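You operate a simulated robot arm through the tools that you are given. There is no shell and no other tool. Be economical: measure what you need, move in short steps, check, and stop when the job is done.

You run a simulated robot arm. Do the job below in one go: nothing can be reset, and whatever is moved stays where it is left.

JOB
Lock the short shaft, draw the long bush off and brush the rust from under it.
Fine: bush in the trolley's rack, wire brush back. Set down upright: wire brush. What is to be rubbed or washed off counts as gone when no trace of it is left.
Where things are to end (x, y in the base frame): long bush within 60 mm of [690, -2190].

Only the result counts: the job must be done as asked and must still hold three seconds after the hand-in. Knocking over, shifting, dropping, spilling or breaking anything else fails it.

ROBOT AND FRAMES
A 6-joint arm with a two-finger parallel gripper on a trunk, on a base that drives. Base frame: it is fixed to the floor where the robot stands at the start and does not move with it; the origin is under the middle of the robot, x ahead of it, y to its left, z up. Units: mm, degrees, N and s.
Its first joint turns from -166.0 to 166.0 degrees. Places, roughly: blue handwheel [400, -200, 1100]; green knob [400, -400, 800]; rack on the trolley [700, -2300, 700]; shaft lever [400, 0, 1000]; short bush [750, -2250, 750]; short shaft [400, -400, 900]; thick collar [750, -2500, 750]; thin collar [750, -2500, 750]; wire brush (3x3x20 cm) [400, -1900, 800]. Payload 3.91 kg.
The TCP is the grasp point between the finger pads, 30 mm short of the fingertips. In the tool frame z runs along the fingers and y along their closing line. The gripper opens to 110 mm. The fingers are 20 mm wide and 10 mm thick; the gripper's body (48 by 112 mm) begins 55 mm behind the TCP.
Orientation is that of the tool frame in the base frame, as [roll, pitch, yaw] about the fixed x, y, z axes, in that order (R = Rz(yaw) Ry(pitch) Rx(roll)). With the fingers straight down and closing along the base's y, the tool's x points along the base's -x, its y along +y and its z along -z.

CONTROLS
- The arm moves only by the tool step_arm. Its argument "increments" is a list of rows, each a list of 7 numbers: the shift along the base's x, y, z in mm, then the turn, a rotation vector about the base's x, y, z in degrees, then the opening in per cent of the stroke, from 0 (shut) to 100 (fully open). In form: [[tx, ty, tz, ax, ay, az, grip], ...]. A call has 1 to 8 rows; each row shifts and turns the commanded pose from where the row before left it. Each row takes 0.2 s and may step no farther than 50 mm and 8.6 degrees from the row before; otherwise, or with a gripper value out of range, the whole call is refused. Where a pose cannot be reached the arm comes as near as it can. A force on the tool above 50 N (or 10 N above the force at the start of the call, whichever is more), or a blocked arm, ends the call early, and 0.2 s more pass. Each finger travels about 45 mm/s and halts on what it meets, pressing with about 43 N; the grip force reading is that of the motor and also rises with nothing between the fingers. The clock runs only during rows and for 0.2 s after the last one: add rows that do not move to give the fingers time. The reply holds the time, the measured pose of the TCP, the force on the tool along the base axes, the opening and the grip force, in the units named above and with some noise, with the torque about the TCP (base axes, N m) and any sound that the robot's microphone picked up, and new pictures: "pictures" is both (left out), scene, wrist or none.
- Cameras (640 x 400 px; columns grow to the right, rows downward): "scene" is now at [-17.6, 97.6, 1614.9]; the picture's right is [-0.67, -0.74, 0.00], its down [-0.52, 0.47, -0.71] and it looks along [0.53, -0.48, -0.70] (base axes); focal length 273 px, centre (320, 200). "wrist" rides on the gripper at [77, 7, -114] in the tool frame; the picture's right is [-0.09, 1.00, 0.00], its down [-0.80, -0.07, -0.59] and it looks along [-0.59, -0.05, 0.80] (tool axes); focal length 270 px, centre (320, 200). There is no depth. A picture from a camera that has moved, and an enlarged one, comes with that camera's place and axes in the base frame and with its lens.
- slide_trunk(by): slides the trunk up (or, below 0, down) by that many mm; the arm and the scene camera ride with it, the base frame stays. It gives what a move gives, with no picture.
- base_move(legs): drives the robot by 1 to 6 legs, each [ahead, turn to the left] in mm and degrees, along the robot's own axes; the way and the turn of a leg run together, so that a leg with both is an arc; at most 1500 mm and 180 degrees a leg. The arm and the cameras ride along, it lands a little off, and it stops where it bumps. It gives what a move gives, and a new picture of the scene camera.
- pan_tilt(pan, tilt): turns the head with the scene camera to pan (to the left, within 155 degrees either way) and tilt (down, from -29 to 69), counted from straight ahead of the robot. It gives what a move gives, and a new picture of the scene camera.
- close_up(camera, box): a new picture of the part [left, top, right, bottom] of that camera's present view, enlarged. It takes no simulated time.
- sign_off(): hands the job in; it is judged then, once.

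Work in short steps. Places have to be worked out from the pictures, the camera data and where the tool is seen: move nearer, look again, correct. Check each grasp and each placing, and mend what went wrong. You have 120 turns and 260 pictures in all, those below and enlarged ones among them. Open the gripper and draw the arm clear of the work before you hand the job in, unless the task says otherwise; then end with one line.

The tools are called by a JSON object that holds its "api" and its "payload". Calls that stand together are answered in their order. step_arm: Moves the arm, as the interface text tells. Its arguments: {"type":"object","properties":{"increments":{"type":"array"},"pictures":{"type":"string","enum":["both","scene","wrist","none"]}},"required":["increments"]} The other tools are called the same way: slide_trunk (by) slides the trunk up or down; base_move (legs) drives the base; pan_tilt (pan, tilt) turns the head that bears the scene camera; close_up (camera, box) takes an enlarged picture of a part of a camera's view; sign_off () hands the job in.

At the start:

```text
clock: 0.0
tcp_pos: [358.9, -235.6, 1304.7]
ee_rot: [180.0, 0.0, -179.4]
force: [-0.1, -0.1, 0.2]
wrist_torque: [0.0, 0.0, 0.01]
grip_width: 110.3
grip_force: 0.1
trunk travel left (down, up): [-575.0, 35.0]
robot x, y, heading: [-0.4, 2.2, -0.1]
head pan, tilt: [-42.4, 44.6]
```

scene: 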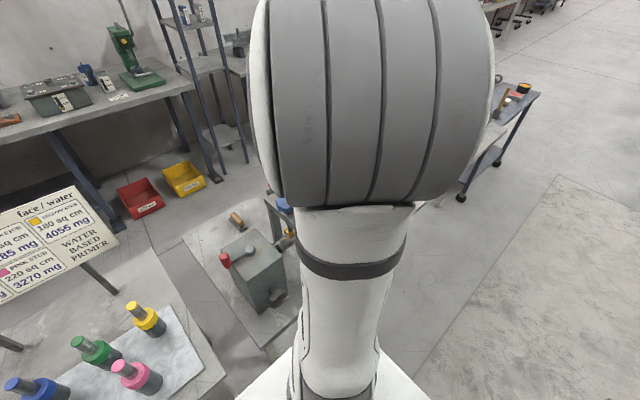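
wrist: 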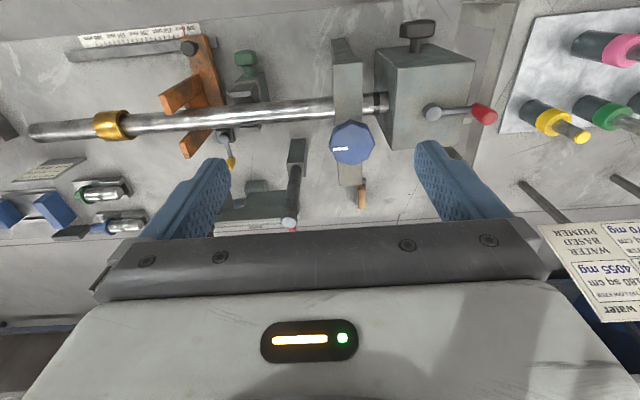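

The wrist view shows a bench with a headstock (red-tipped lever), a long shaft, and a blue handwheel. I'll enlarge this view and turn the head to look at the rest.

{"api": "close_up", "payload": {"camera": "wrist", "box": [0, 0, 320, 240]}}

{"api": "close_up", "payload": {"camera": "wrist", "box": [320, 0, 640, 240]}}

{"api": "pan_tilt", "payload": {"pan": -75, "tilt": 40}}

```text
1.67 times, centred on (160, 120) of wrist
camera zoom: at [281.2, -228.3, 1418.8], right [0.08, 1.0, 0.0], down [0.8, -0.06, 0.59], along [0.59, -0.05, -0.8], focal length 450 px, centre (587, 333)
```

zoom: 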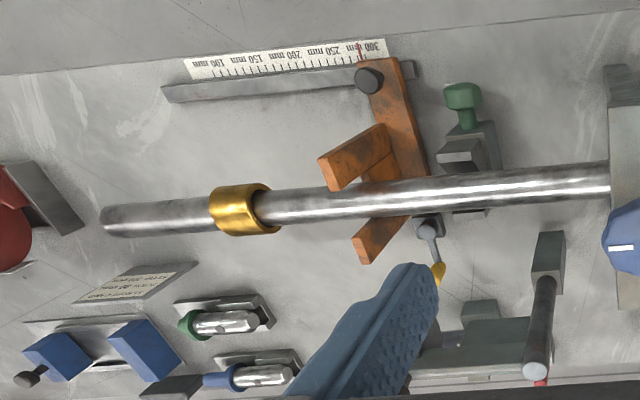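

```text
1.67 times, centred on (480, 120) of wrist
camera zoom: at [281.2, -228.3, 1418.8], right [0.08, 1.0, 0.0], down [0.8, -0.06, 0.59], along [0.59, -0.05, -0.8], focal length 450 px, centre (53, 333)
```

zoom: 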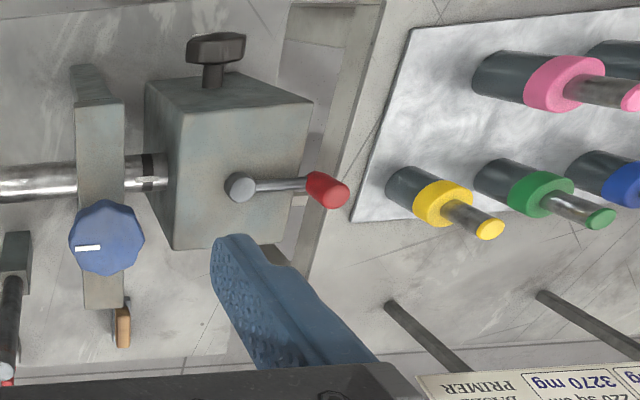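

```text
clock: 1.0
tcp_pos: [359.3, -234.9, 1304.1]
ee_rot: [180.0, -0.1, -179.4]
force: [0.7, -0.2, -0.5]
wrist_torque: [-0.03, 0.01, 0.01]
grip_width: 110.0
grip_force: 0.1
trunk travel left (down, up): [-575.0, 35.0]
robot x, y, heading: [-0.9, 3.2, -0.4]
head pan, tilt: [-75.0, 40.0]
camera scene: at [-55.8, 70.5, 1621.6], right [-0.97, -0.26, 0.0], down [-0.17, 0.62, -0.77], along [0.2, -0.74, -0.64], focal length 273 px, centre (320, 200)
```

scene: 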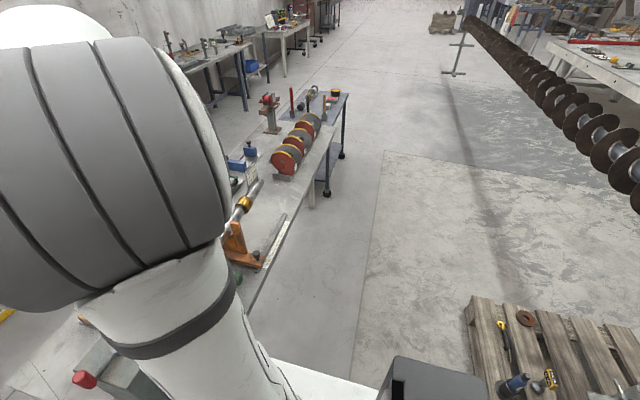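

The bench runs along -y, with the shaft at about x≈450 and its free end near y≈-830. I'll move the wrist camera along -y to look more closely at the bush and the puller-like bits.

{"api": "step_arm", "payload": {"increments": [[-10, -45, 0, 0, 0, 0, 100], [-10, -45, 0, 0, 0, 0, 100], [-10, -45, 0, 0, 0, 0, 100], [-10, -45, 0, 0, 0, 0, 100], [-10, -45, 0, 0, 0, 0, 100], [-10, -45, 0, 0, 0, 0, 100], [0, -45, 0, 0, 0, 0, 100]]}}

{"api": "close_up", "payload": {"camera": "wrist", "box": [160, 0, 480, 200]}}

```text
clock: 2.6
tcp_pos: [298.4, -552.1, 1303.6]
ee_rot: [179.9, 0.0, -179.3]
force: [0.6, -0.7, -0.2]
wrist_torque: [0.03, 0.02, 0.05]
grip_width: 110.2
grip_force: 0.0
trunk travel left (down, up): [-575.0, 35.0]
robot x, y, heading: [-1.4, 2.3, -0.3]
head pan, tilt: [-75.0, 40.0]
camera scene: at [-55.3, 68.6, 1621.8], right [-0.97, -0.26, 0.0], down [-0.17, 0.62, -0.77], along [0.2, -0.74, -0.64], focal length 273 px, centre (320, 200)
camera wrist: at [221.0, -545.3, 1417.8], right [0.08, 1.0, 0.0], down [0.8, -0.06, 0.59], along [0.59, -0.04, -0.8], focal length 270 px, centre (320, 200)
```

scene: 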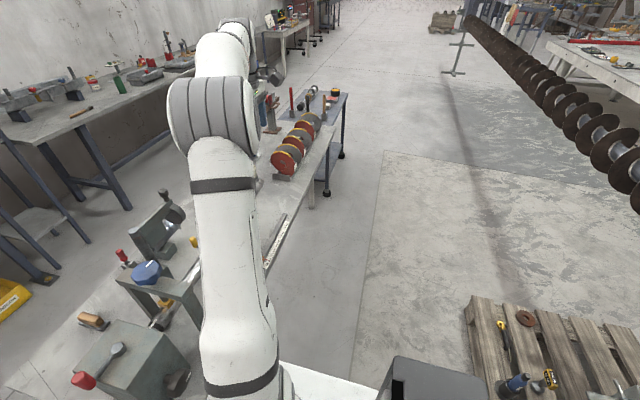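
wrist: 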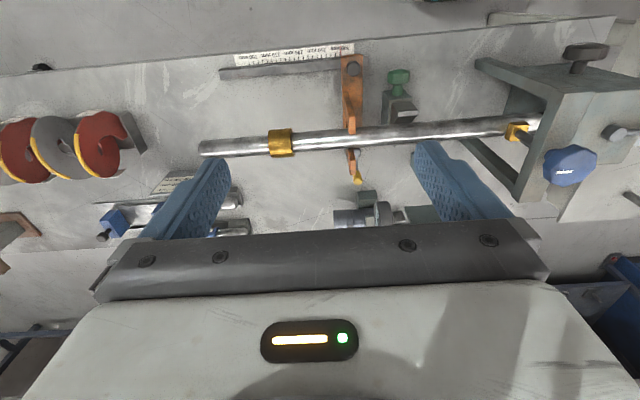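

```text
2.00 times, centred on (320, 100) of wrist
camera zoom: at [221.0, -545.3, 1417.8], right [0.08, 1.0, 0.0], down [0.8, -0.06, 0.59], along [0.59, -0.04, -0.8], focal length 541 px, centre (320, 400)
```

zoom: 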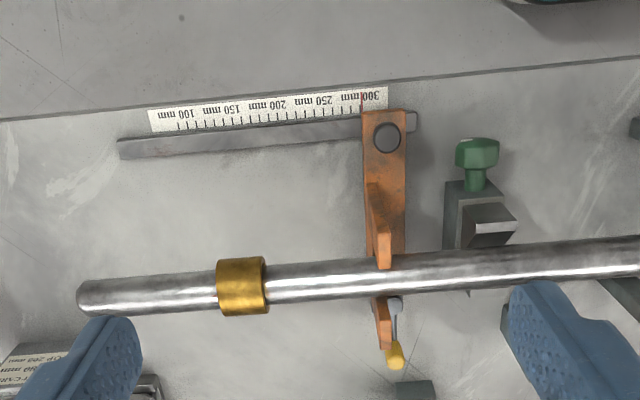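

The shaft carries a gold bush, with an orange fork on a rail at 300 mm and a green knob nearby. I'll zoom in on the bracket, headstock and card.

{"api": "close_up", "payload": {"camera": "wrist", "box": [400, 20, 640, 240]}}

{"api": "close_up", "payload": {"camera": "scene", "box": [50, 160, 300, 400]}}

{"api": "close_up", "payload": {"camera": "scene", "box": [230, 60, 380, 180]}}

{"api": "close_up", "payload": {"camera": "wrist", "box": [60, 100, 260, 260]}}

```text
1.82 times, centred on (520, 130) of wrist
camera zoom: at [221.0, -545.3, 1417.8], right [0.08, 1.0, 0.0], down [0.8, -0.06, 0.59], along [0.59, -0.04, -0.8], focal length 491 px, centre (-44, 327)
```

zoom: 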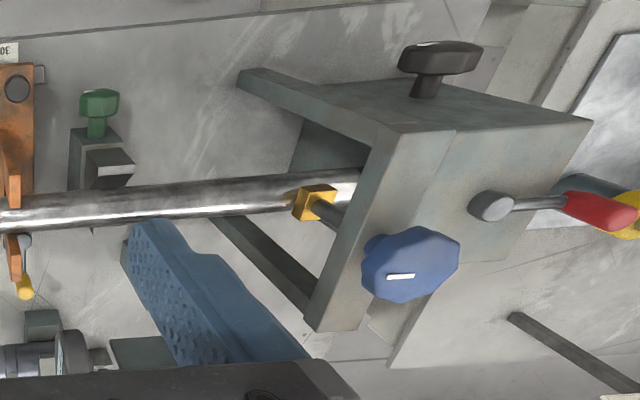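

```text
1.67 times, centred on (175, 280) of scene
camera zoom: at [-55.3, 68.6, 1621.8], right [-0.97, -0.26, 0.0], down [-0.17, 0.62, -0.77], along [0.2, -0.74, -0.64], focal length 455 px, centre (562, 67)
```

zoom: 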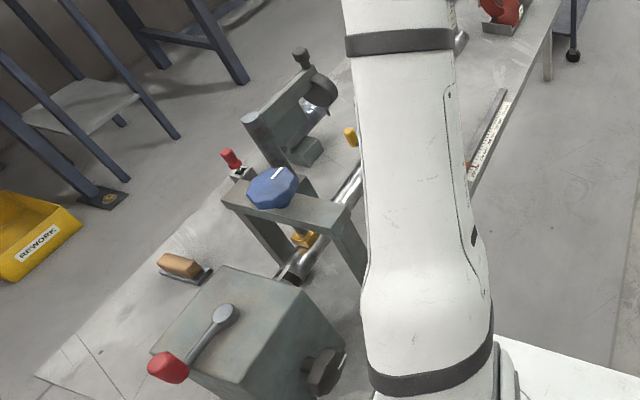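

```text
3.33 times, centred on (305, 120) of scene
camera zoom: at [-55.3, 68.6, 1621.8], right [-0.97, -0.26, 0.0], down [-0.17, 0.62, -0.77], along [0.2, -0.74, -0.64], focal length 910 px, centre (370, 467)
```

zoom: 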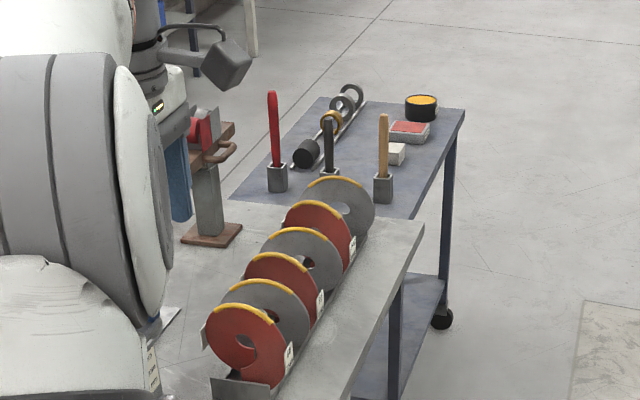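

```text
2.50 times, centred on (160, 180) of wrist
camera zoom: at [221.0, -545.3, 1417.8], right [0.08, 1.0, 0.0], down [0.8, -0.06, 0.59], along [0.59, -0.04, -0.8], focal length 676 px, centre (720, 250)
```

zoom: 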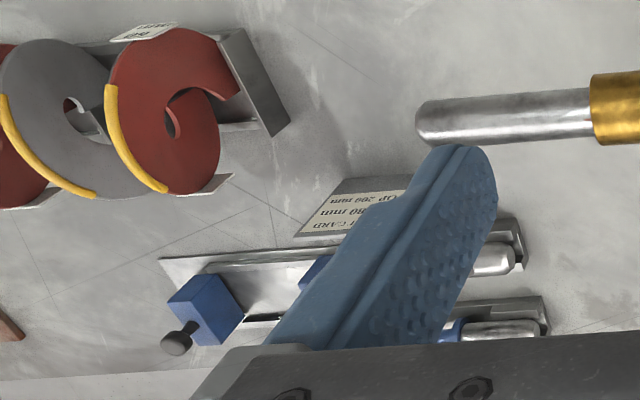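

The bridge with the blue handwheel has a yellow shoe above the shaft, and there is other gear behind it on the bench. I'll swing the arm to +y to clear the scene camera's view.

{"api": "step_arm", "payload": {"increments": [[15, 50, 0, 0, 0, 0, 100], [15, 47, 0, 0, 0, 0, 100], [15, 47, 0, 0, 0, 0, 100], [15, 47, 0, 0, 0, 0, 100], [10, 48, 0, 0, 0, 0, 100], [0, 50, 0, 0, 0, 0, 100], [0, 50, 0, 0, 0, 0, 100], [0, 50, 0, 0, 0, 0, 100]], "pictures": "none"}}

{"api": "step_arm", "payload": {"increments": [[0, 50, 0, 0, 0, 0, 100], [0, 50, 0, 0, 0, 0, 100], [0, 50, 0, 0, 0, 0, 100], [0, 50, 0, 0, 0, 0, 100], [0, 50, 0, 0, 0, 0, 100], [0, 50, 0, 0, 0, 0, 100], [0, 50, 0, 0, 0, 0, 100], [0, 50, 0, 0, 0, 0, 100]], "pictures": "none"}}

{"api": "pan_tilt", "payload": {"pan": -50, "tilt": 48}}

```text
refused: row 1 steps farther than a row can; nothing moved
```

```text
clock: 4.4
tcp_pos: [297.3, -148.2, 1305.2]
ee_rot: [180.0, -0.1, -179.3]
force: [0.3, -0.3, 0.7]
wrist_torque: [-0.01, -0.03, -0.03]
grip_width: 110.1
grip_force: 0.0
trunk travel left (down, up): [-575.0, 35.0]
robot x, y, heading: [-0.2, 1.2, -0.2]
head pan, tilt: [-75.0, 40.0]
```

```text
clock: 5.3
tcp_pos: [298.1, -149.7, 1305.9]
ee_rot: [179.9, 0.0, -179.3]
force: [-0.4, 0.5, -0.2]
wrist_torque: [-0.01, 0.02, -0.02]
grip_width: 109.9
grip_force: 0.0
trunk travel left (down, up): [-575.0, 35.0]
robot x, y, heading: [0.8, 4.3, -0.2]
head pan, tilt: [-50.0, 48.0]
camera scene: at [-27.3, 92.1, 1610.2], right [-0.77, -0.64, 0.0], down [-0.48, 0.57, -0.67], along [0.43, -0.51, -0.74], focal length 273 px, centre (320, 200)
```

scene: 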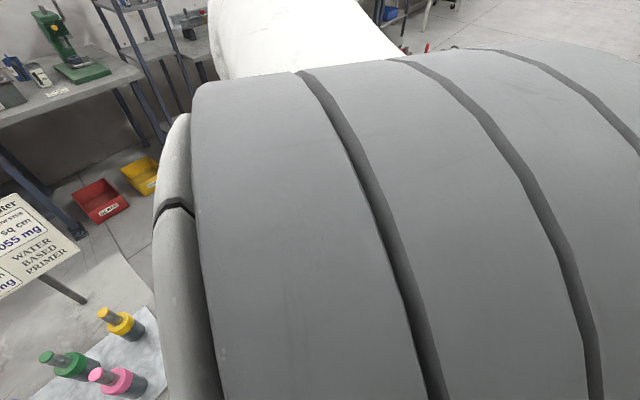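

Continuing the swing to +y.

{"api": "step_arm", "payload": {"increments": [[5, 49, 0, 0, 0, 0, 100], [5, 49, 0, 0, 0, 0, 100], [5, 49, 0, 0, 0, 0, 100], [5, 49, 0, 0, 0, 0, 100], [5, 49, 0, 0, 0, 0, 100], [0, 50, 0, 0, 0, 0, 100], [0, 50, 0, 0, 0, 0, 100], [0, 50, 0, 0, 0, 0, 100]], "pictures": "none"}}

{"api": "step_arm", "payload": {"increments": [[-10, 48, 0, 0, 0, 0, 100], [-10, 48, 0, 0, 0, 0, 100], [-10, 48, 0, 0, 0, 0, 100], [-10, 48, 0, 0, 0, 0, 100]], "pictures": "scene"}}

```text
clock: 7.1
tcp_pos: [321.3, 246.4, 1304.8]
ee_rot: [-179.9, 0.0, -179.4]
force: [-0.4, 0.4, 0.6]
wrist_torque: [0.0, 0.02, -0.03]
grip_width: 109.8
grip_force: 0.1
trunk travel left (down, up): [-575.0, 35.0]
robot x, y, heading: [0.8, 6.2, 0.0]
head pan, tilt: [-50.0, 48.0]
```

```text
clock: 8.1
tcp_pos: [282.1, 439.8, 1305.2]
ee_rot: [180.0, 0.0, -179.4]
force: [-0.7, 0.5, -0.6]
wrist_torque: [0.0, 0.0, -0.03]
grip_width: 109.9
grip_force: 0.1
trunk travel left (down, up): [-575.0, 35.0]
robot x, y, heading: [-2.0, 4.0, -0.2]
head pan, tilt: [-50.0, 48.0]
camera scene: at [-27.3, 93.9, 1610.1], right [-0.77, -0.64, 0.0], down [-0.48, 0.57, -0.67], along [0.43, -0.51, -0.74], focal length 273 px, centre (320, 200)
```

scene: 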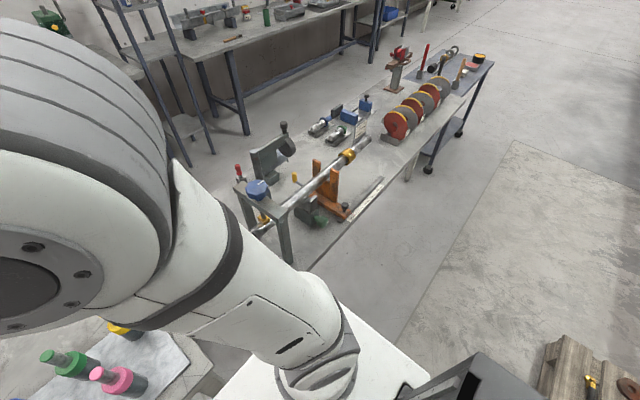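

{"api": "close_up", "payload": {"camera": "scene", "box": [220, 80, 400, 270]}}

{"api": "close_up", "payload": {"camera": "scene", "box": [370, 30, 510, 160]}}

```text
2.11 times, centred on (310, 175) of scene
camera zoom: at [-27.3, 93.9, 1610.1], right [-0.77, -0.64, 0.0], down [-0.48, 0.57, -0.67], along [0.43, -0.51, -0.74], focal length 575 px, centre (341, 253)
```

zoom: 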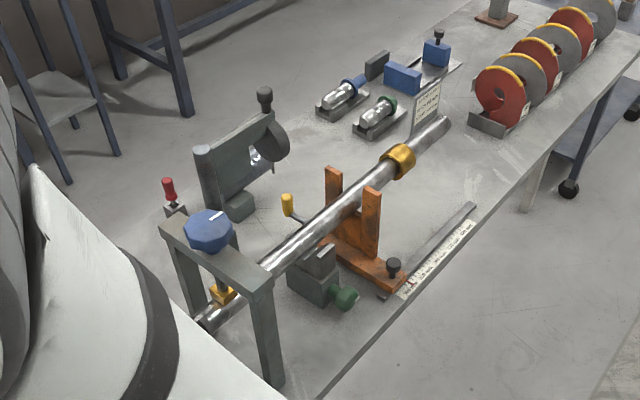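

```text
3.08 times, centred on (440, 95) of scene
camera zoom: at [-27.3, 93.9, 1610.1], right [-0.77, -0.64, 0.0], down [-0.48, 0.57, -0.67], along [0.43, -0.51, -0.74], focal length 840 px, centre (-49, 523)
```

zoom: 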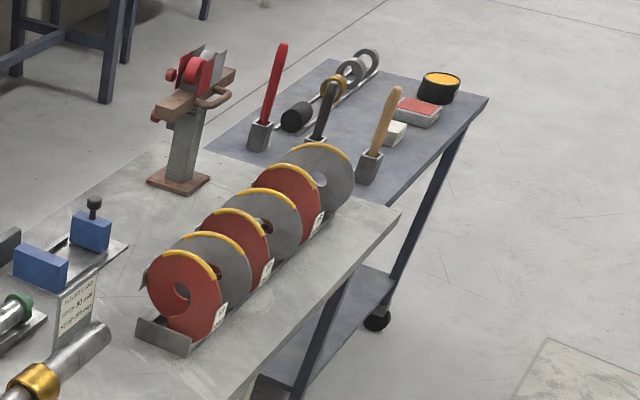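

I'll read the card and look at the shaft lever and locks more closely.

{"api": "close_up", "payload": {"camera": "scene", "box": [345, 110, 375, 145]}}

{"api": "close_up", "payload": {"camera": "scene", "box": [230, 160, 330, 260]}}

{"api": "close_up", "payload": {"camera": "scene", "box": [410, 35, 490, 95]}}

{"api": "close_up", "payload": {"camera": "wrist", "box": [0, 0, 640, 400]}}

```text
11.43 times, centred on (360, 128) of scene
camera zoom: at [-27.3, 93.9, 1610.1], right [-0.77, -0.64, 0.0], down [-0.48, 0.57, -0.67], along [0.43, -0.51, -0.74], focal length 3120 px, centre (-137, 1029)
```

zoom: 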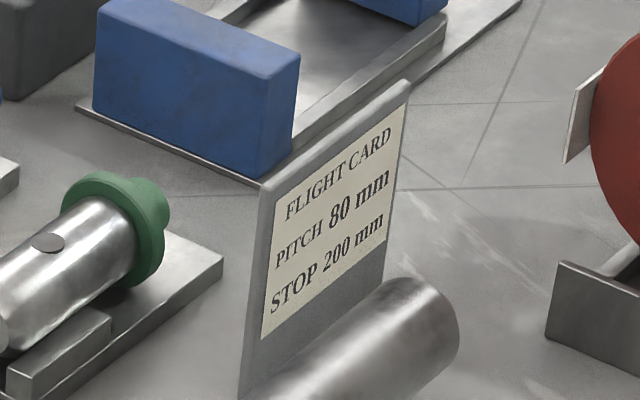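

```text
4.00 times, centred on (280, 210) of scene
camera zoom: at [-27.3, 93.9, 1610.1], right [-0.77, -0.64, 0.0], down [-0.48, 0.57, -0.67], along [0.43, -0.51, -0.74], focal length 1092 px, centre (480, 160)
```

zoom: 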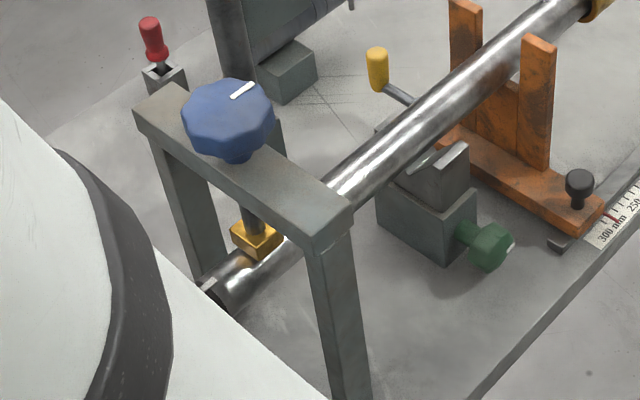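

```text
6.67 times, centred on (450, 65) of scene
camera zoom: at [-27.3, 93.9, 1610.1], right [-0.77, -0.64, 0.0], down [-0.48, 0.57, -0.67], along [0.43, -0.51, -0.74], focal length 1820 px, centre (-547, 1100)
```

zoom: 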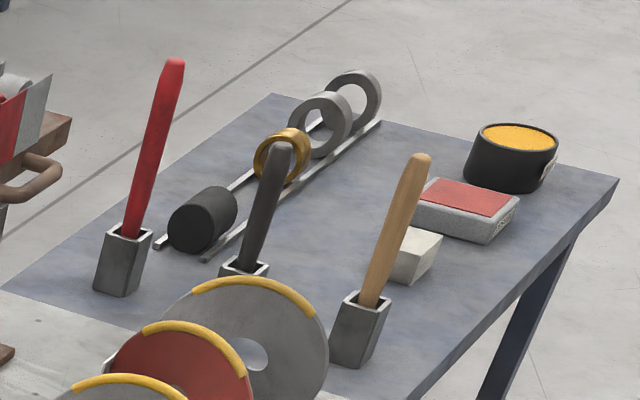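

```text
1.00 times, centred on (320, 200) of wrist
camera zoom: at [205.5, 446.2, 1419.3], right [0.08, 1.0, 0.0], down [0.8, -0.06, 0.59], along [0.59, -0.05, -0.8], focal length 270 px, centre (320, 200)
```

zoom: 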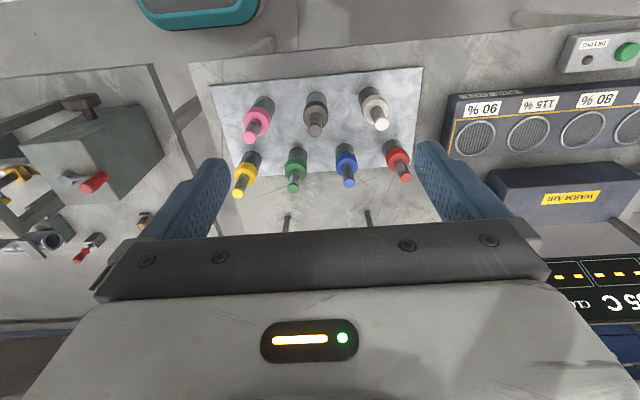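

I triangulated the lever pivot at about (438,-62,992), its red handle at (435,2,1022), the shaft axis at x≈434, z≈930, and the bush centre at y≈-635. I'll move the wrist camera over the headstock to look for markings.

{"api": "step_arm", "payload": {"increments": [[5, -49, 0, 0, 0, 0, 100], [5, -49, 0, 0, 0, 0, 100], [5, -49, 0, 0, 0, 0, 100], [5, -49, 0, 0, 0, 0, 100], [5, -49, 0, 0, 0, 0, 100], [5, -49, 0, 0, 0, 0, 100], [0, -49, 0, 0, 0, 0, 100], [0, -49, 0, 0, 0, 0, 100]], "pictures": "wrist"}}

{"api": "close_up", "payload": {"camera": "wrist", "box": [160, 0, 480, 200]}}

```text
clock: 9.9
tcp_pos: [312.3, 44.9, 1303.3]
ee_rot: [180.0, 0.0, -179.5]
force: [-0.1, 0.4, -0.8]
wrist_torque: [0.0, 0.01, -0.01]
grip_width: 110.0
grip_force: 0.0
trunk travel left (down, up): [-575.0, 35.0]
robot x, y, heading: [0.3, 0.3, -0.1]
head pan, tilt: [-50.0, 48.0]
camera wrist: at [235.6, 51.1, 1418.3], right [0.08, 1.0, 0.0], down [0.8, -0.06, 0.59], along [0.59, -0.05, -0.8], focal length 270 px, centre (320, 200)
```

wrist: 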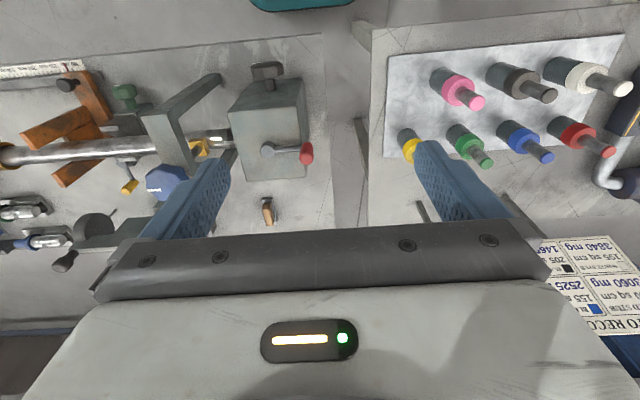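

```text
2.00 times, centred on (320, 100) of wrist
camera zoom: at [235.6, 51.1, 1418.3], right [0.08, 1.0, 0.0], down [0.8, -0.06, 0.59], along [0.59, -0.05, -0.8], focal length 541 px, centre (320, 400)
```

zoom: 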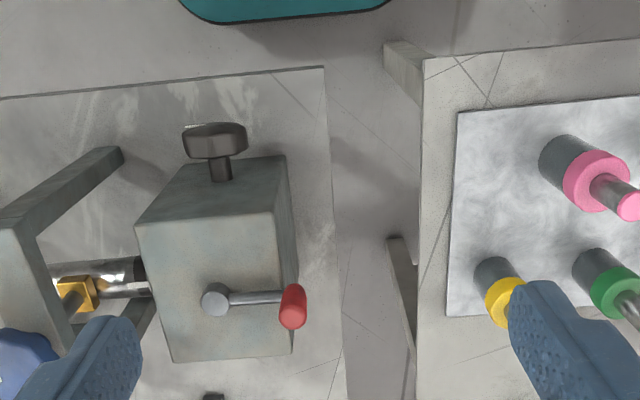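

There are no markings, and the lever points +y. I'll turn the tool by -90° so the fingers close along x, then come in above the red handle.

{"api": "step_arm", "payload": {"increments": [[15, -5, -15, 0, 0, -8.5, 100], [15, -5, -15, 0, 0, -8.5, 100], [15, -5, -15, 0, 0, -8.5, 100], [15, -5, -15, 0, 0, -8.5, 100], [15, -5, -15, 0, 0, -8.5, 100], [15, -5, -15, 0, 0, -8.5, 100], [15, -5, -15, 0, 0, -8.5, 100], [15, -5, -15, 0, 0, -8.5, 100]], "pictures": "none"}}

{"api": "step_arm", "payload": {"increments": [[3, -3, -15, 0, 0, -8.5, 80], [0, 0, -15, 0, 0, -8.5, 60], [0, 0, -10, 0, 0, -4.5, 60], [0, 0, 0, 0, 0, 0, 60]]}}

```text
clock: 11.7
tcp_pos: [433.7, 6.8, 1184.6]
ee_rot: [-180.0, 0.0, 112.5]
force: [0.7, -0.7, 0.3]
wrist_torque: [0.02, 0.04, 0.02]
grip_width: 110.0
grip_force: 0.0
trunk travel left (down, up): [-575.0, 35.0]
robot x, y, heading: [-0.3, 1.5, 0.2]
head pan, tilt: [-50.0, 48.0]
```

```text
clock: 12.7
tcp_pos: [436.9, 2.7, 1144.5]
ee_rot: [-179.9, 0.0, 91.0]
force: [0.1, -0.3, -0.2]
wrist_torque: [-0.04, 0.02, 0.02]
grip_width: 65.9
grip_force: 0.0
trunk travel left (down, up): [-575.0, 35.0]
robot x, y, heading: [-2.6, 2.3, -0.1]
head pan, tilt: [-50.0, 48.0]
camera scene: at [-27.3, 92.2, 1610.2], right [-0.77, -0.64, 0.0], down [-0.48, 0.57, -0.67], along [0.43, -0.51, -0.74], focal length 273 px, centre (320, 200)
camera wrist: at [441.6, 79.8, 1258.9], right [1.0, -0.07, 0.0], down [-0.06, -0.8, 0.59], along [-0.04, -0.59, -0.8], focal length 270 px, centre (320, 200)
```

scene: 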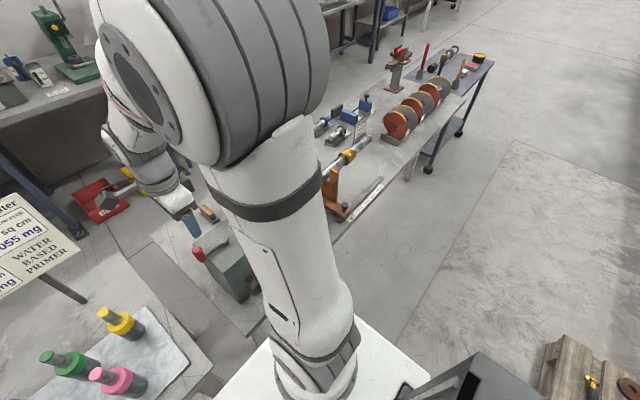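
wrist: 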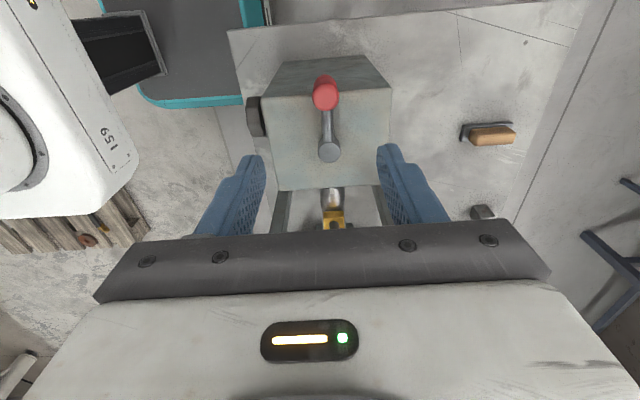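

The handle is at about x≈443, y≈12 and the pivot at (441,-57). I'll descend with the fingers straddling the handle along x.

{"api": "step_arm", "payload": {"increments": [[3, 4, -40, 0, 0, 0, 60], [2, 4, -40, 0, 0, 0, 55], [0, 0, -30, 0, 0, 0, 50], [0, 0, 0, 0, 0, 0, 50]]}}

{"api": "close_up", "payload": {"camera": "wrist", "box": [220, 40, 440, 240]}}

```text
clock: 13.7
tcp_pos: [439.3, 10.3, 1034.3]
ee_rot: [180.0, 0.0, 91.1]
force: [-0.3, 0.4, -0.2]
wrist_torque: [0.0, 0.01, 0.02]
grip_width: 55.2
grip_force: 0.1
trunk travel left (down, up): [-575.0, 35.0]
robot x, y, heading: [-2.3, 2.1, 0.1]
head pan, tilt: [-50.0, 48.0]
camera scene: at [-27.4, 92.2, 1610.2], right [-0.77, -0.64, 0.0], down [-0.48, 0.57, -0.67], along [0.43, -0.51, -0.74], focal length 273 px, centre (320, 200)
camera wrist: at [445.1, 88.5, 1148.2], right [1.0, -0.07, 0.0], down [-0.06, -0.8, 0.59], along [-0.04, -0.59, -0.8], focal length 270 px, centre (320, 200)
```

scene: 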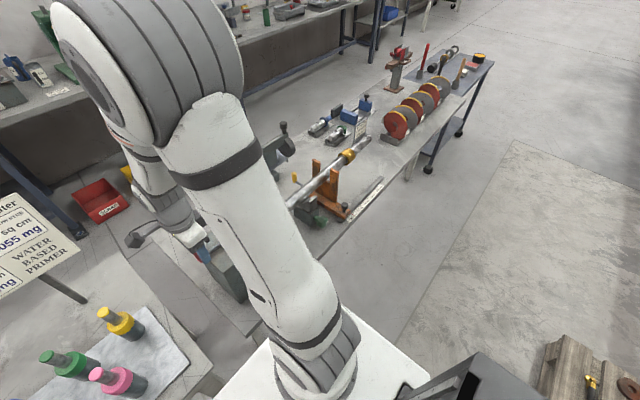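
wrist: 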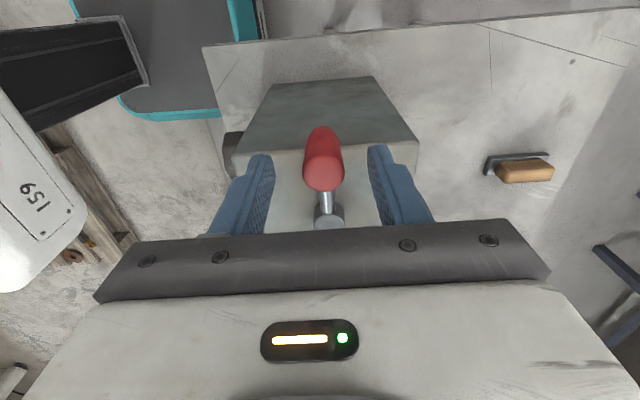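

```text
2.00 times, centred on (330, 140) of wrist
camera zoom: at [445.1, 88.5, 1148.2], right [1.0, -0.07, 0.0], down [-0.06, -0.8, 0.59], along [-0.04, -0.59, -0.8], focal length 541 px, centre (300, 320)
```

zoom: 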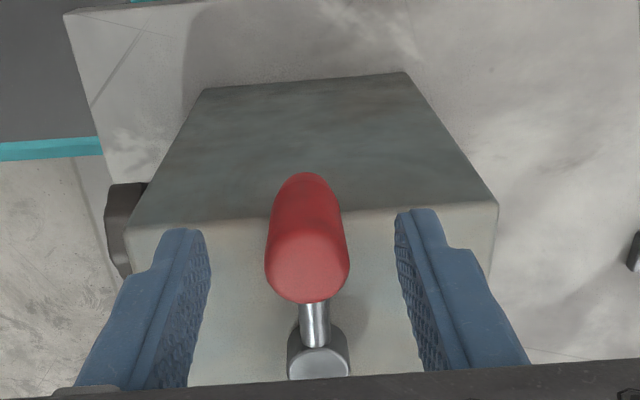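

The handle is between the pads. I'll close on it.

{"api": "step_arm", "payload": {"increments": [[0, 0, 0, 0, 0, 0, 20], [0, 0, 0, 0, 0, 0, 0], [0, 0, 0, 0, 0, 0, 0], [0, 0, 0, 0, 0, 0, 0]], "pictures": "wrist"}}

```text
clock: 14.7
tcp_pos: [440.1, 10.7, 1033.9]
ee_rot: [-180.0, 0.0, 91.2]
force: [0.8, 1.4, 0.2]
wrist_torque: [0.07, -0.04, 0.02]
grip_width: 23.1
grip_force: 45.4
trunk travel left (down, up): [-575.0, 35.0]
robot x, y, heading: [-4.1, 3.8, 0.0]
head pan, tilt: [-50.0, 48.0]
camera wrist: at [445.6, 88.6, 1148.4], right [1.0, -0.07, 0.0], down [-0.06, -0.8, 0.59], along [-0.04, -0.59, -0.8], focal length 270 px, centre (320, 200)
```

wrist: 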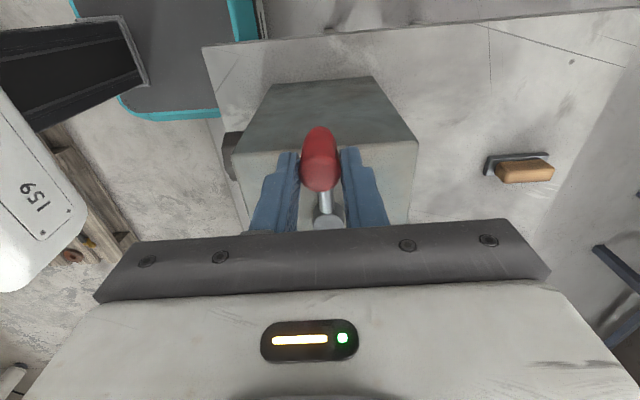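

Gripped at 23 mm. I'll try a small clockwise turn about the pivot, which takes the handle toward +x, and read the force.

{"api": "step_arm", "payload": {"increments": [[4.7, -0.2, 0, 0, 0, -4, 0], [4.6, -0.5, 0, 0, 0, -4, 0]], "pictures": "none"}}

```text
clock: 15.3
tcp_pos: [441.6, 10.5, 1033.6]
ee_rot: [-179.4, 0.1, 83.0]
force: [-36.8, -0.3, -4.9]
wrist_torque: [0.39, 0.52, 0.26]
grip_width: 23.0
grip_force: 45.2
trunk travel left (down, up): [-575.0, 35.0]
robot x, y, heading: [2.4, 4.0, 0.1]
head pan, tilt: [-50.0, 48.0]
```

It resists in +x, so that way is blocked. I'll undo that and try the other way.

{"api": "step_arm", "payload": {"increments": [[-9.3, 0.7, 0, 0, 0, 8, 0], [-4.7, -0.2, 0, 0, 0, 4, 0], [-4.6, -0.5, 0, 0, 0, 4, 0]], "pictures": "none"}}

```text
clock: 16.1
tcp_pos: [434.5, 10.7, 1034.5]
ee_rot: [179.8, 0.0, 99.2]
force: [6.1, 5.9, -9.6]
wrist_torque: [0.53, -0.12, 0.34]
grip_width: 23.0
grip_force: 45.3
trunk travel left (down, up): [-575.0, 35.0]
robot x, y, heading: [0.9, 5.2, 0.0]
head pan, tilt: [-50.0, 48.0]
```

It moves freely toward -x (counter-clockwise). I'll continue along the arc.

{"api": "step_arm", "payload": {"increments": [[-9.1, -1.9, 0, 0, 0, 8, 0], [-8.8, -3.2, 0, 0, 0, 8, 0], [-8.3, -4.4, 0, 0, 0, 8, 0], [-7.6, -5.5, 0, 0, 0, 8, 0]], "pictures": "wrist"}}

```text
clock: 17.1
tcp_pos: [397.2, -3.5, 1035.8]
ee_rot: [180.0, -0.1, 131.2]
force: [2.7, 1.8, 8.4]
wrist_torque: [-0.21, -0.3, 0.09]
grip_width: 23.0
grip_force: 45.3
trunk travel left (down, up): [-575.0, 35.0]
robot x, y, heading: [0.0, 3.7, 0.0]
head pan, tilt: [-50.0, 48.0]
camera wrist: at [352.6, 57.3, 1148.9], right [0.81, 0.59, 0.0], down [0.47, -0.65, 0.6], along [0.35, -0.48, -0.8], focal length 270 px, centre (320, 200)
```

wrist: 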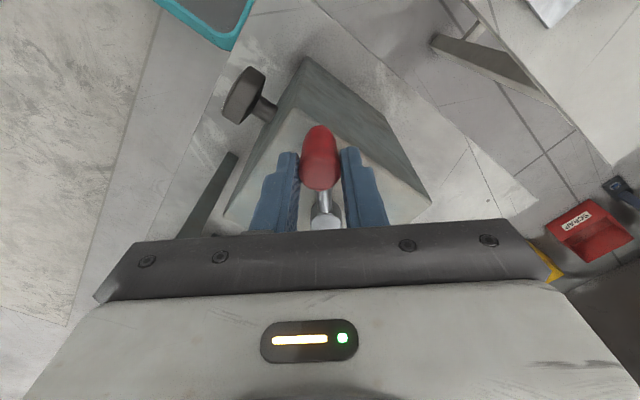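

The lever follows smoothly, so I keep turning toward 90°.

{"api": "step_arm", "payload": {"increments": [[-6.7, -6.5, 0, 0, 0, 8, 0], [-5.8, -7.4, 0, 0, 0, 8, 0], [-4.7, -8.1, 0, 0, 0, 8, 0], [-3.5, -8.7, 0, 0, 0, 8, 0], [-2.3, -9.1, 0, 0, 0, 8, 0], [-1, -9.3, 0, 0, 0, 8, 0]], "pictures": "wrist"}}

```text
clock: 18.5
tcp_pos: [372.9, -54.1, 1035.0]
ee_rot: [180.0, 0.0, 179.3]
force: [2.5, -1.2, 4.3]
wrist_torque: [0.03, -0.8, -0.14]
grip_width: 23.0
grip_force: 45.1
trunk travel left (down, up): [-575.0, 35.0]
robot x, y, heading: [-0.9, 4.4, -0.0]
head pan, tilt: [-50.0, 48.0]
camera wrist: at [297.2, -46.6, 1148.9], right [0.1, 0.99, 0.0], down [0.8, -0.08, 0.59], along [0.59, -0.06, -0.8], focal length 270 px, centre (320, 200)
```

wrist: 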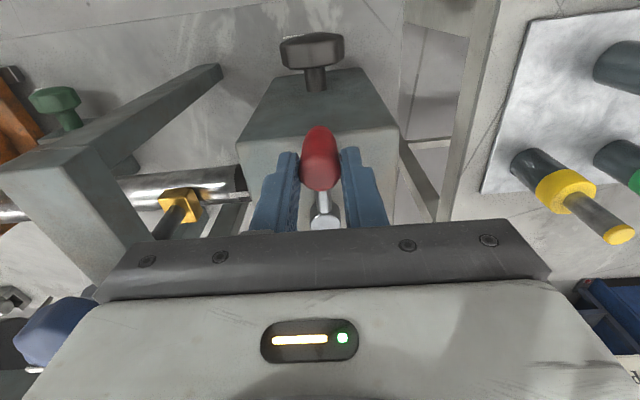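

No stop at 88°. I'll go on a little and watch the force.

{"api": "step_arm", "payload": {"increments": [[0.3, -4.7, 0, 0, 0, 4, 0], [0.3, -4.7, 0, 0, 0, 4, 0], [0.6, -4.6, 0, 0, 0, 4, 0]], "pictures": "none"}}

```text
clock: 19.2
tcp_pos: [374.6, -58.1, 1035.7]
ee_rot: [180.0, -0.3, -171.2]
force: [4.4, 36.7, 3.8]
wrist_torque: [0.73, -0.08, -0.22]
grip_width: 23.0
grip_force: 45.4
trunk travel left (down, up): [-575.0, 35.0]
robot x, y, heading: [-0.2, 5.1, 0.1]
head pan, tilt: [-50.0, 48.0]
stopped in row 3: the force on the tool passed its limit (the readings are from after the stop); the commanded pose is now the measured one
```

The lever hit its end stop at about 90°, so the shaft should be locked. I'll relieve the load, release and rise.

{"api": "step_arm", "payload": {"increments": [[0, 1, 0, 0, 0, -4, 0], [0, 0, 0, 0, 0, -4, 30], [0, 0, 0, 0, 0, 0, 50], [0, 0, 40, 0, 0, 0, 50], [0, 0, 45, 0, 0, 0, 50], [0, 0, 45, 0, 0, 0, 50], [-10, -20, 45, 0, 0, 0, 50], [-10, -40, 20, 0, 0, 0, 100]], "pictures": "wrist"}}

{"api": "close_up", "payload": {"camera": "wrist", "box": [160, 0, 480, 200]}}

```text
refused: row 7 steps farther than a row can; nothing moved
```

```text
2.00 times, centred on (320, 100) of wrist
camera zoom: at [298.0, -63.0, 1148.9], right [-0.06, 1.0, 0.0], down [0.81, 0.05, 0.59], along [0.59, 0.04, -0.81], focal length 541 px, centre (320, 400)
```

zoom: 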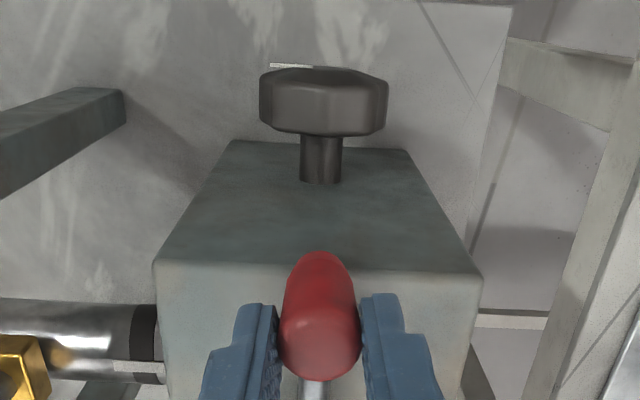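

{"api": "step_arm", "payload": {"increments": [[0, 1, 0, 0, 0, -4, 0], [0, 0, 0, 0, 0, -4, 30], [0, 0, 0, 0, 0, 0, 50], [0, 0, 40, 0, 0, 0, 50], [0, 0, 45, 0, 0, 0, 50], [0, 0, 45, 0, 0, 0, 50], [0, -20, 40, 0, 0, 0, 50], [-10, -30, 20, 0, 0, 0, 100]], "pictures": "wrist"}}

{"api": "close_up", "payload": {"camera": "wrist", "box": [160, 0, 480, 200]}}

```text
clock: 21.0
tcp_pos: [362.5, -113.0, 1223.2]
ee_rot: [179.7, -0.1, -179.2]
force: [-0.1, -0.2, 0.2]
wrist_torque: [0.0, -0.02, 0.0]
grip_width: 89.7
grip_force: 0.0
trunk travel left (down, up): [-575.0, 35.0]
robot x, y, heading: [0.8, 4.0, -0.0]
head pan, tilt: [-50.0, 48.0]
camera wrist: at [286.6, -107.8, 1338.4], right [0.07, 1.0, 0.0], down [0.8, -0.06, 0.59], along [0.59, -0.04, -0.81], focal length 270 px, centre (320, 200)
```

wrist: 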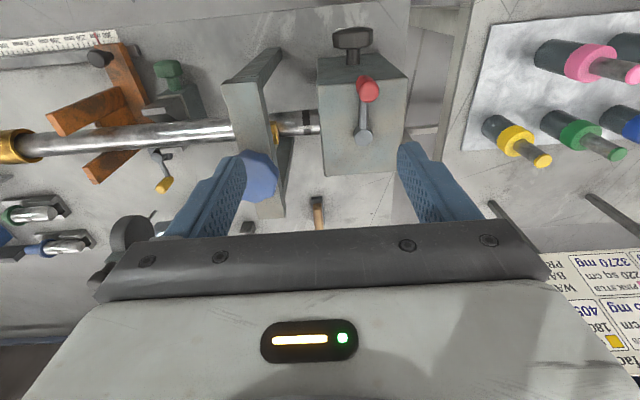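

```text
2.00 times, centred on (320, 100) of wrist
camera zoom: at [286.6, -107.8, 1338.4], right [0.07, 1.0, 0.0], down [0.8, -0.06, 0.59], along [0.59, -0.04, -0.81], focal length 541 px, centre (320, 400)
```

zoom: 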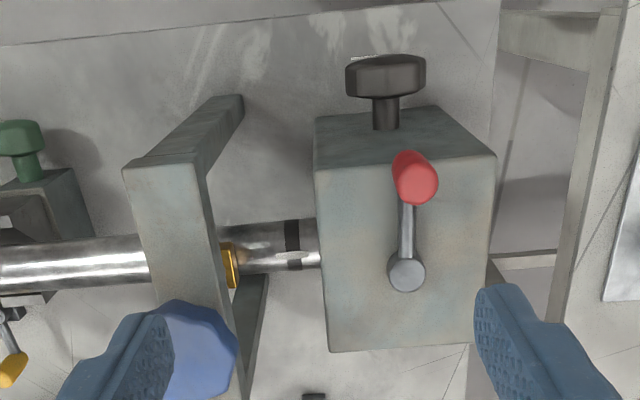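

The lever now stands across the shaft. I'll raise the arm, turn the base to face -y and drive along the bench so the bush is at the robot's left.

{"api": "step_arm", "payload": {"increments": [[0, 0, 40, 0, 0, 0, 100], [0, 0, 40, 0, 0, 0, 100]], "pictures": "none"}}

{"api": "base_move", "payload": {"legs": [[0, -90]]}}

```text
clock: 21.6
tcp_pos: [363.4, -113.3, 1304.7]
ee_rot: [179.8, -0.2, -179.2]
force: [0.2, 0.0, -0.1]
wrist_torque: [-0.02, 0.01, -0.02]
grip_width: 110.1
grip_force: 0.0
trunk travel left (down, up): [-575.0, 35.0]
robot x, y, heading: [-0.9, 3.1, 0.0]
head pan, tilt: [-50.0, 48.0]
```

```text
clock: 25.8
tcp_pos: [-115.9, -359.6, 1304.6]
ee_rot: [179.9, -0.1, 90.6]
force: [0.9, -0.1, 0.6]
wrist_torque: [0.02, -0.01, -0.03]
grip_width: 109.9
grip_force: 0.0
trunk travel left (down, up): [-575.0, 35.0]
robot x, y, heading: [4.7, 2.0, -89.9]
head pan, tilt: [-50.0, 48.0]
camera scene: at [93.7, 29.7, 1610.1], right [-0.65, 0.76, 0.0], down [0.57, 0.48, -0.67], along [-0.51, -0.43, -0.74], focal length 273 px, centre (320, 200)
```

scene: 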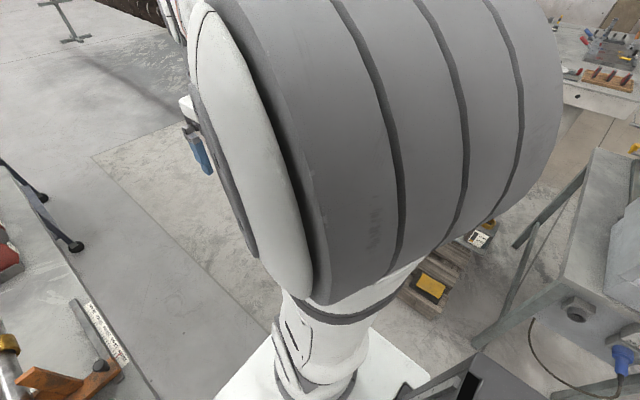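

The turn is clean. I'll drive ahead about 620 mm, then look left.

{"api": "base_move", "payload": {"legs": [[620, 0]]}}

{"api": "pan_tilt", "payload": {"pan": 75, "tilt": 50}}

```text
clock: 29.3
tcp_pos: [-113.5, -981.4, 1304.6]
ee_rot: [179.8, -0.2, 90.8]
force: [0.5, -1.2, -0.2]
wrist_torque: [0.0, 0.01, -0.03]
grip_width: 110.2
grip_force: 0.1
trunk travel left (down, up): [-575.0, 35.0]
robot x, y, heading: [3.4, -615.4, -89.8]
head pan, tilt: [-50.0, 48.0]
camera scene: at [95.3, -591.9, 1610.2], right [-0.65, 0.76, 0.0], down [0.57, 0.48, -0.67], along [-0.51, -0.43, -0.74], focal length 273 px, centre (320, 200)
```

scene: 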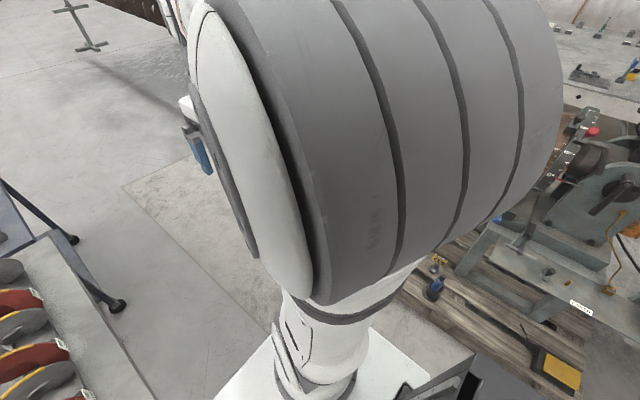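

```text
clock: 31.4
tcp_pos: [-114.0, -980.6, 1305.2]
ee_rot: [179.8, -0.1, 90.7]
force: [-0.5, -0.2, -0.1]
wrist_torque: [0.0, 0.04, -0.02]
grip_width: 110.1
grip_force: 0.1
trunk travel left (down, up): [-575.0, 35.0]
robot x, y, heading: [6.2, -616.4, -89.8]
head pan, tilt: [75.0, 50.0]
camera scene: at [229.9, -559.8, 1607.5], right [-0.25, -0.97, 0.0], down [-0.74, 0.19, -0.64], along [0.62, -0.16, -0.77], focal length 273 px, centre (320, 200)
```

scene: 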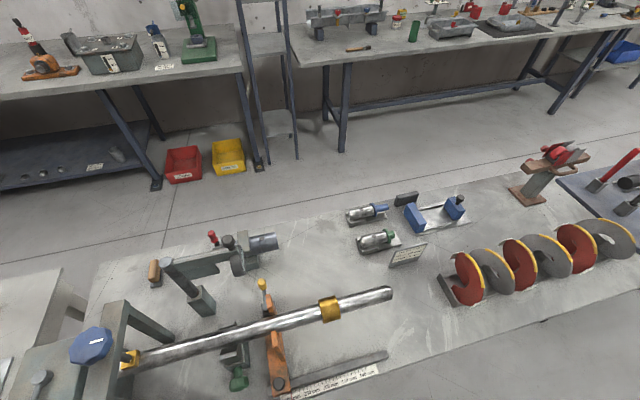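

Clear view. I'll zoom on the bush and the handwheel shoe.

{"api": "close_up", "payload": {"camera": "scene", "box": [240, 260, 420, 400]}}

{"api": "close_up", "payload": {"camera": "scene", "box": [50, 300, 190, 400]}}

{"api": "close_up", "payload": {"camera": "scene", "box": [500, 100, 640, 220]}}

```text
2.86 times, centred on (330, 330) of scene
camera zoom: at [229.9, -559.8, 1607.5], right [-0.25, -0.97, 0.0], down [-0.74, 0.19, -0.64], along [0.62, -0.16, -0.77], focal length 780 px, centre (291, -171)
```

zoom: 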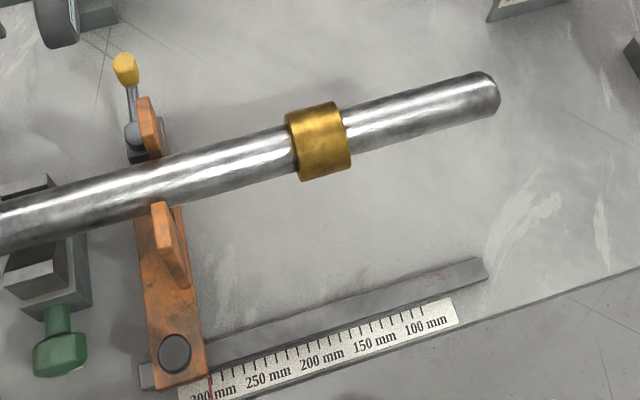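

```text
4.00 times, centred on (120, 350) of scene
camera zoom: at [229.9, -559.8, 1607.5], right [-0.25, -0.97, 0.0], down [-0.74, 0.19, -0.64], along [0.62, -0.16, -0.77], focal length 1092 px, centre (1120, -400)
```

zoom: 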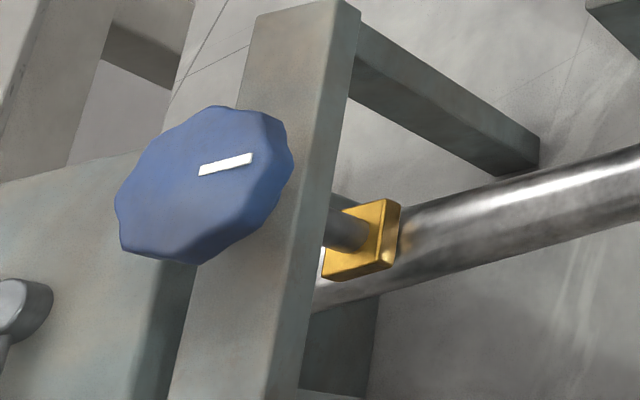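

```text
3.33 times, centred on (570, 160) of scene
camera zoom: at [229.9, -559.8, 1607.5], right [-0.25, -0.97, 0.0], down [-0.74, 0.19, -0.64], along [0.62, -0.16, -0.77], focal length 910 px, centre (-513, 333)
```

zoom: 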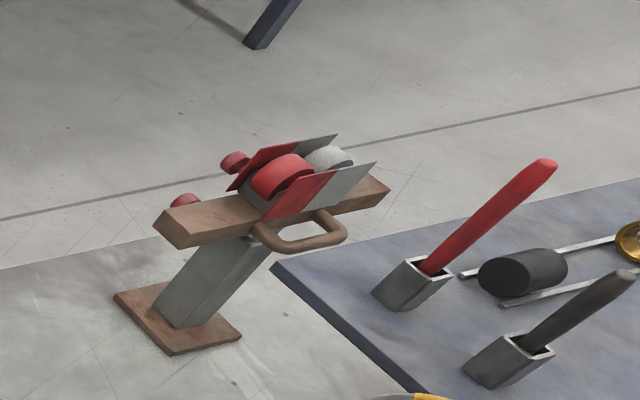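

The bush centre is at about (436,-638,932), Ø≈57 and ~50 long, and the shaft tip at y≈-800. I'll swing the arm round to the left in two stages.

{"api": "step_arm", "payload": {"increments": [[49, 0, 0, 0, 0, 0, 100], [49, 0, 0, 0, 0, 0, 100], [49, 0, 0, 0, 0, 0, 100], [49, 0, 0, 0, 0, 0, 100], [49, 0, 0, 0, 0, 0, 100], [49, 0, 0, 0, 0, 0, 100], [49, 0, 0, 0, 0, 0, 100], [49, 0, 0, 0, 0, 0, 100]], "pictures": "none"}}

{"api": "step_arm", "payload": {"increments": [[20, 43, -12, 0, 0, 0, 100], [20, 43, -12, 0, 0, 0, 100], [20, 43, -12, 0, 0, 0, 100], [20, 43, -12, 0, 0, 0, 100], [20, 43, -12, 0, 0, 0, 100], [20, 43, -12, 0, 0, 0, 100], [20, 43, -12, 0, 0, 0, 100], [18, 42, -12, 0, 0, 0, 100]], "pictures": "wrist"}}

```text
clock: 33.2
tcp_pos: [279.6, -981.8, 1305.4]
ee_rot: [179.8, -0.3, 90.6]
force: [0.6, 0.2, 0.2]
wrist_torque: [0.02, 0.01, -0.04]
grip_width: 110.0
grip_force: 0.1
trunk travel left (down, up): [-575.0, 35.0]
robot x, y, heading: [4.5, -616.5, -89.4]
head pan, tilt: [75.0, 50.0]
```

```text
clock: 35.0
tcp_pos: [438.9, -638.3, 1208.9]
ee_rot: [179.8, -0.1, 90.6]
force: [-0.5, 0.7, -0.8]
wrist_torque: [0.02, 0.01, 0.0]
grip_width: 110.1
grip_force: 0.1
trunk travel left (down, up): [-575.0, 35.0]
robot x, y, heading: [8.5, -620.0, -89.7]
head pan, tilt: [75.0, 50.0]
camera wrist: at [443.9, -560.4, 1323.0], right [1.0, -0.08, 0.0], down [-0.06, -0.8, 0.59], along [-0.04, -0.59, -0.81], focal length 270 px, centre (320, 200)
```

wrist: 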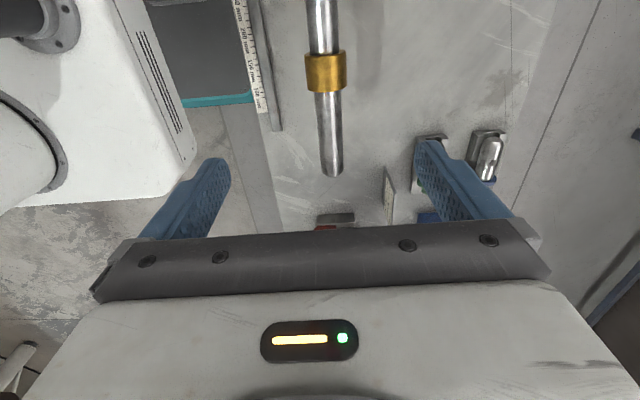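

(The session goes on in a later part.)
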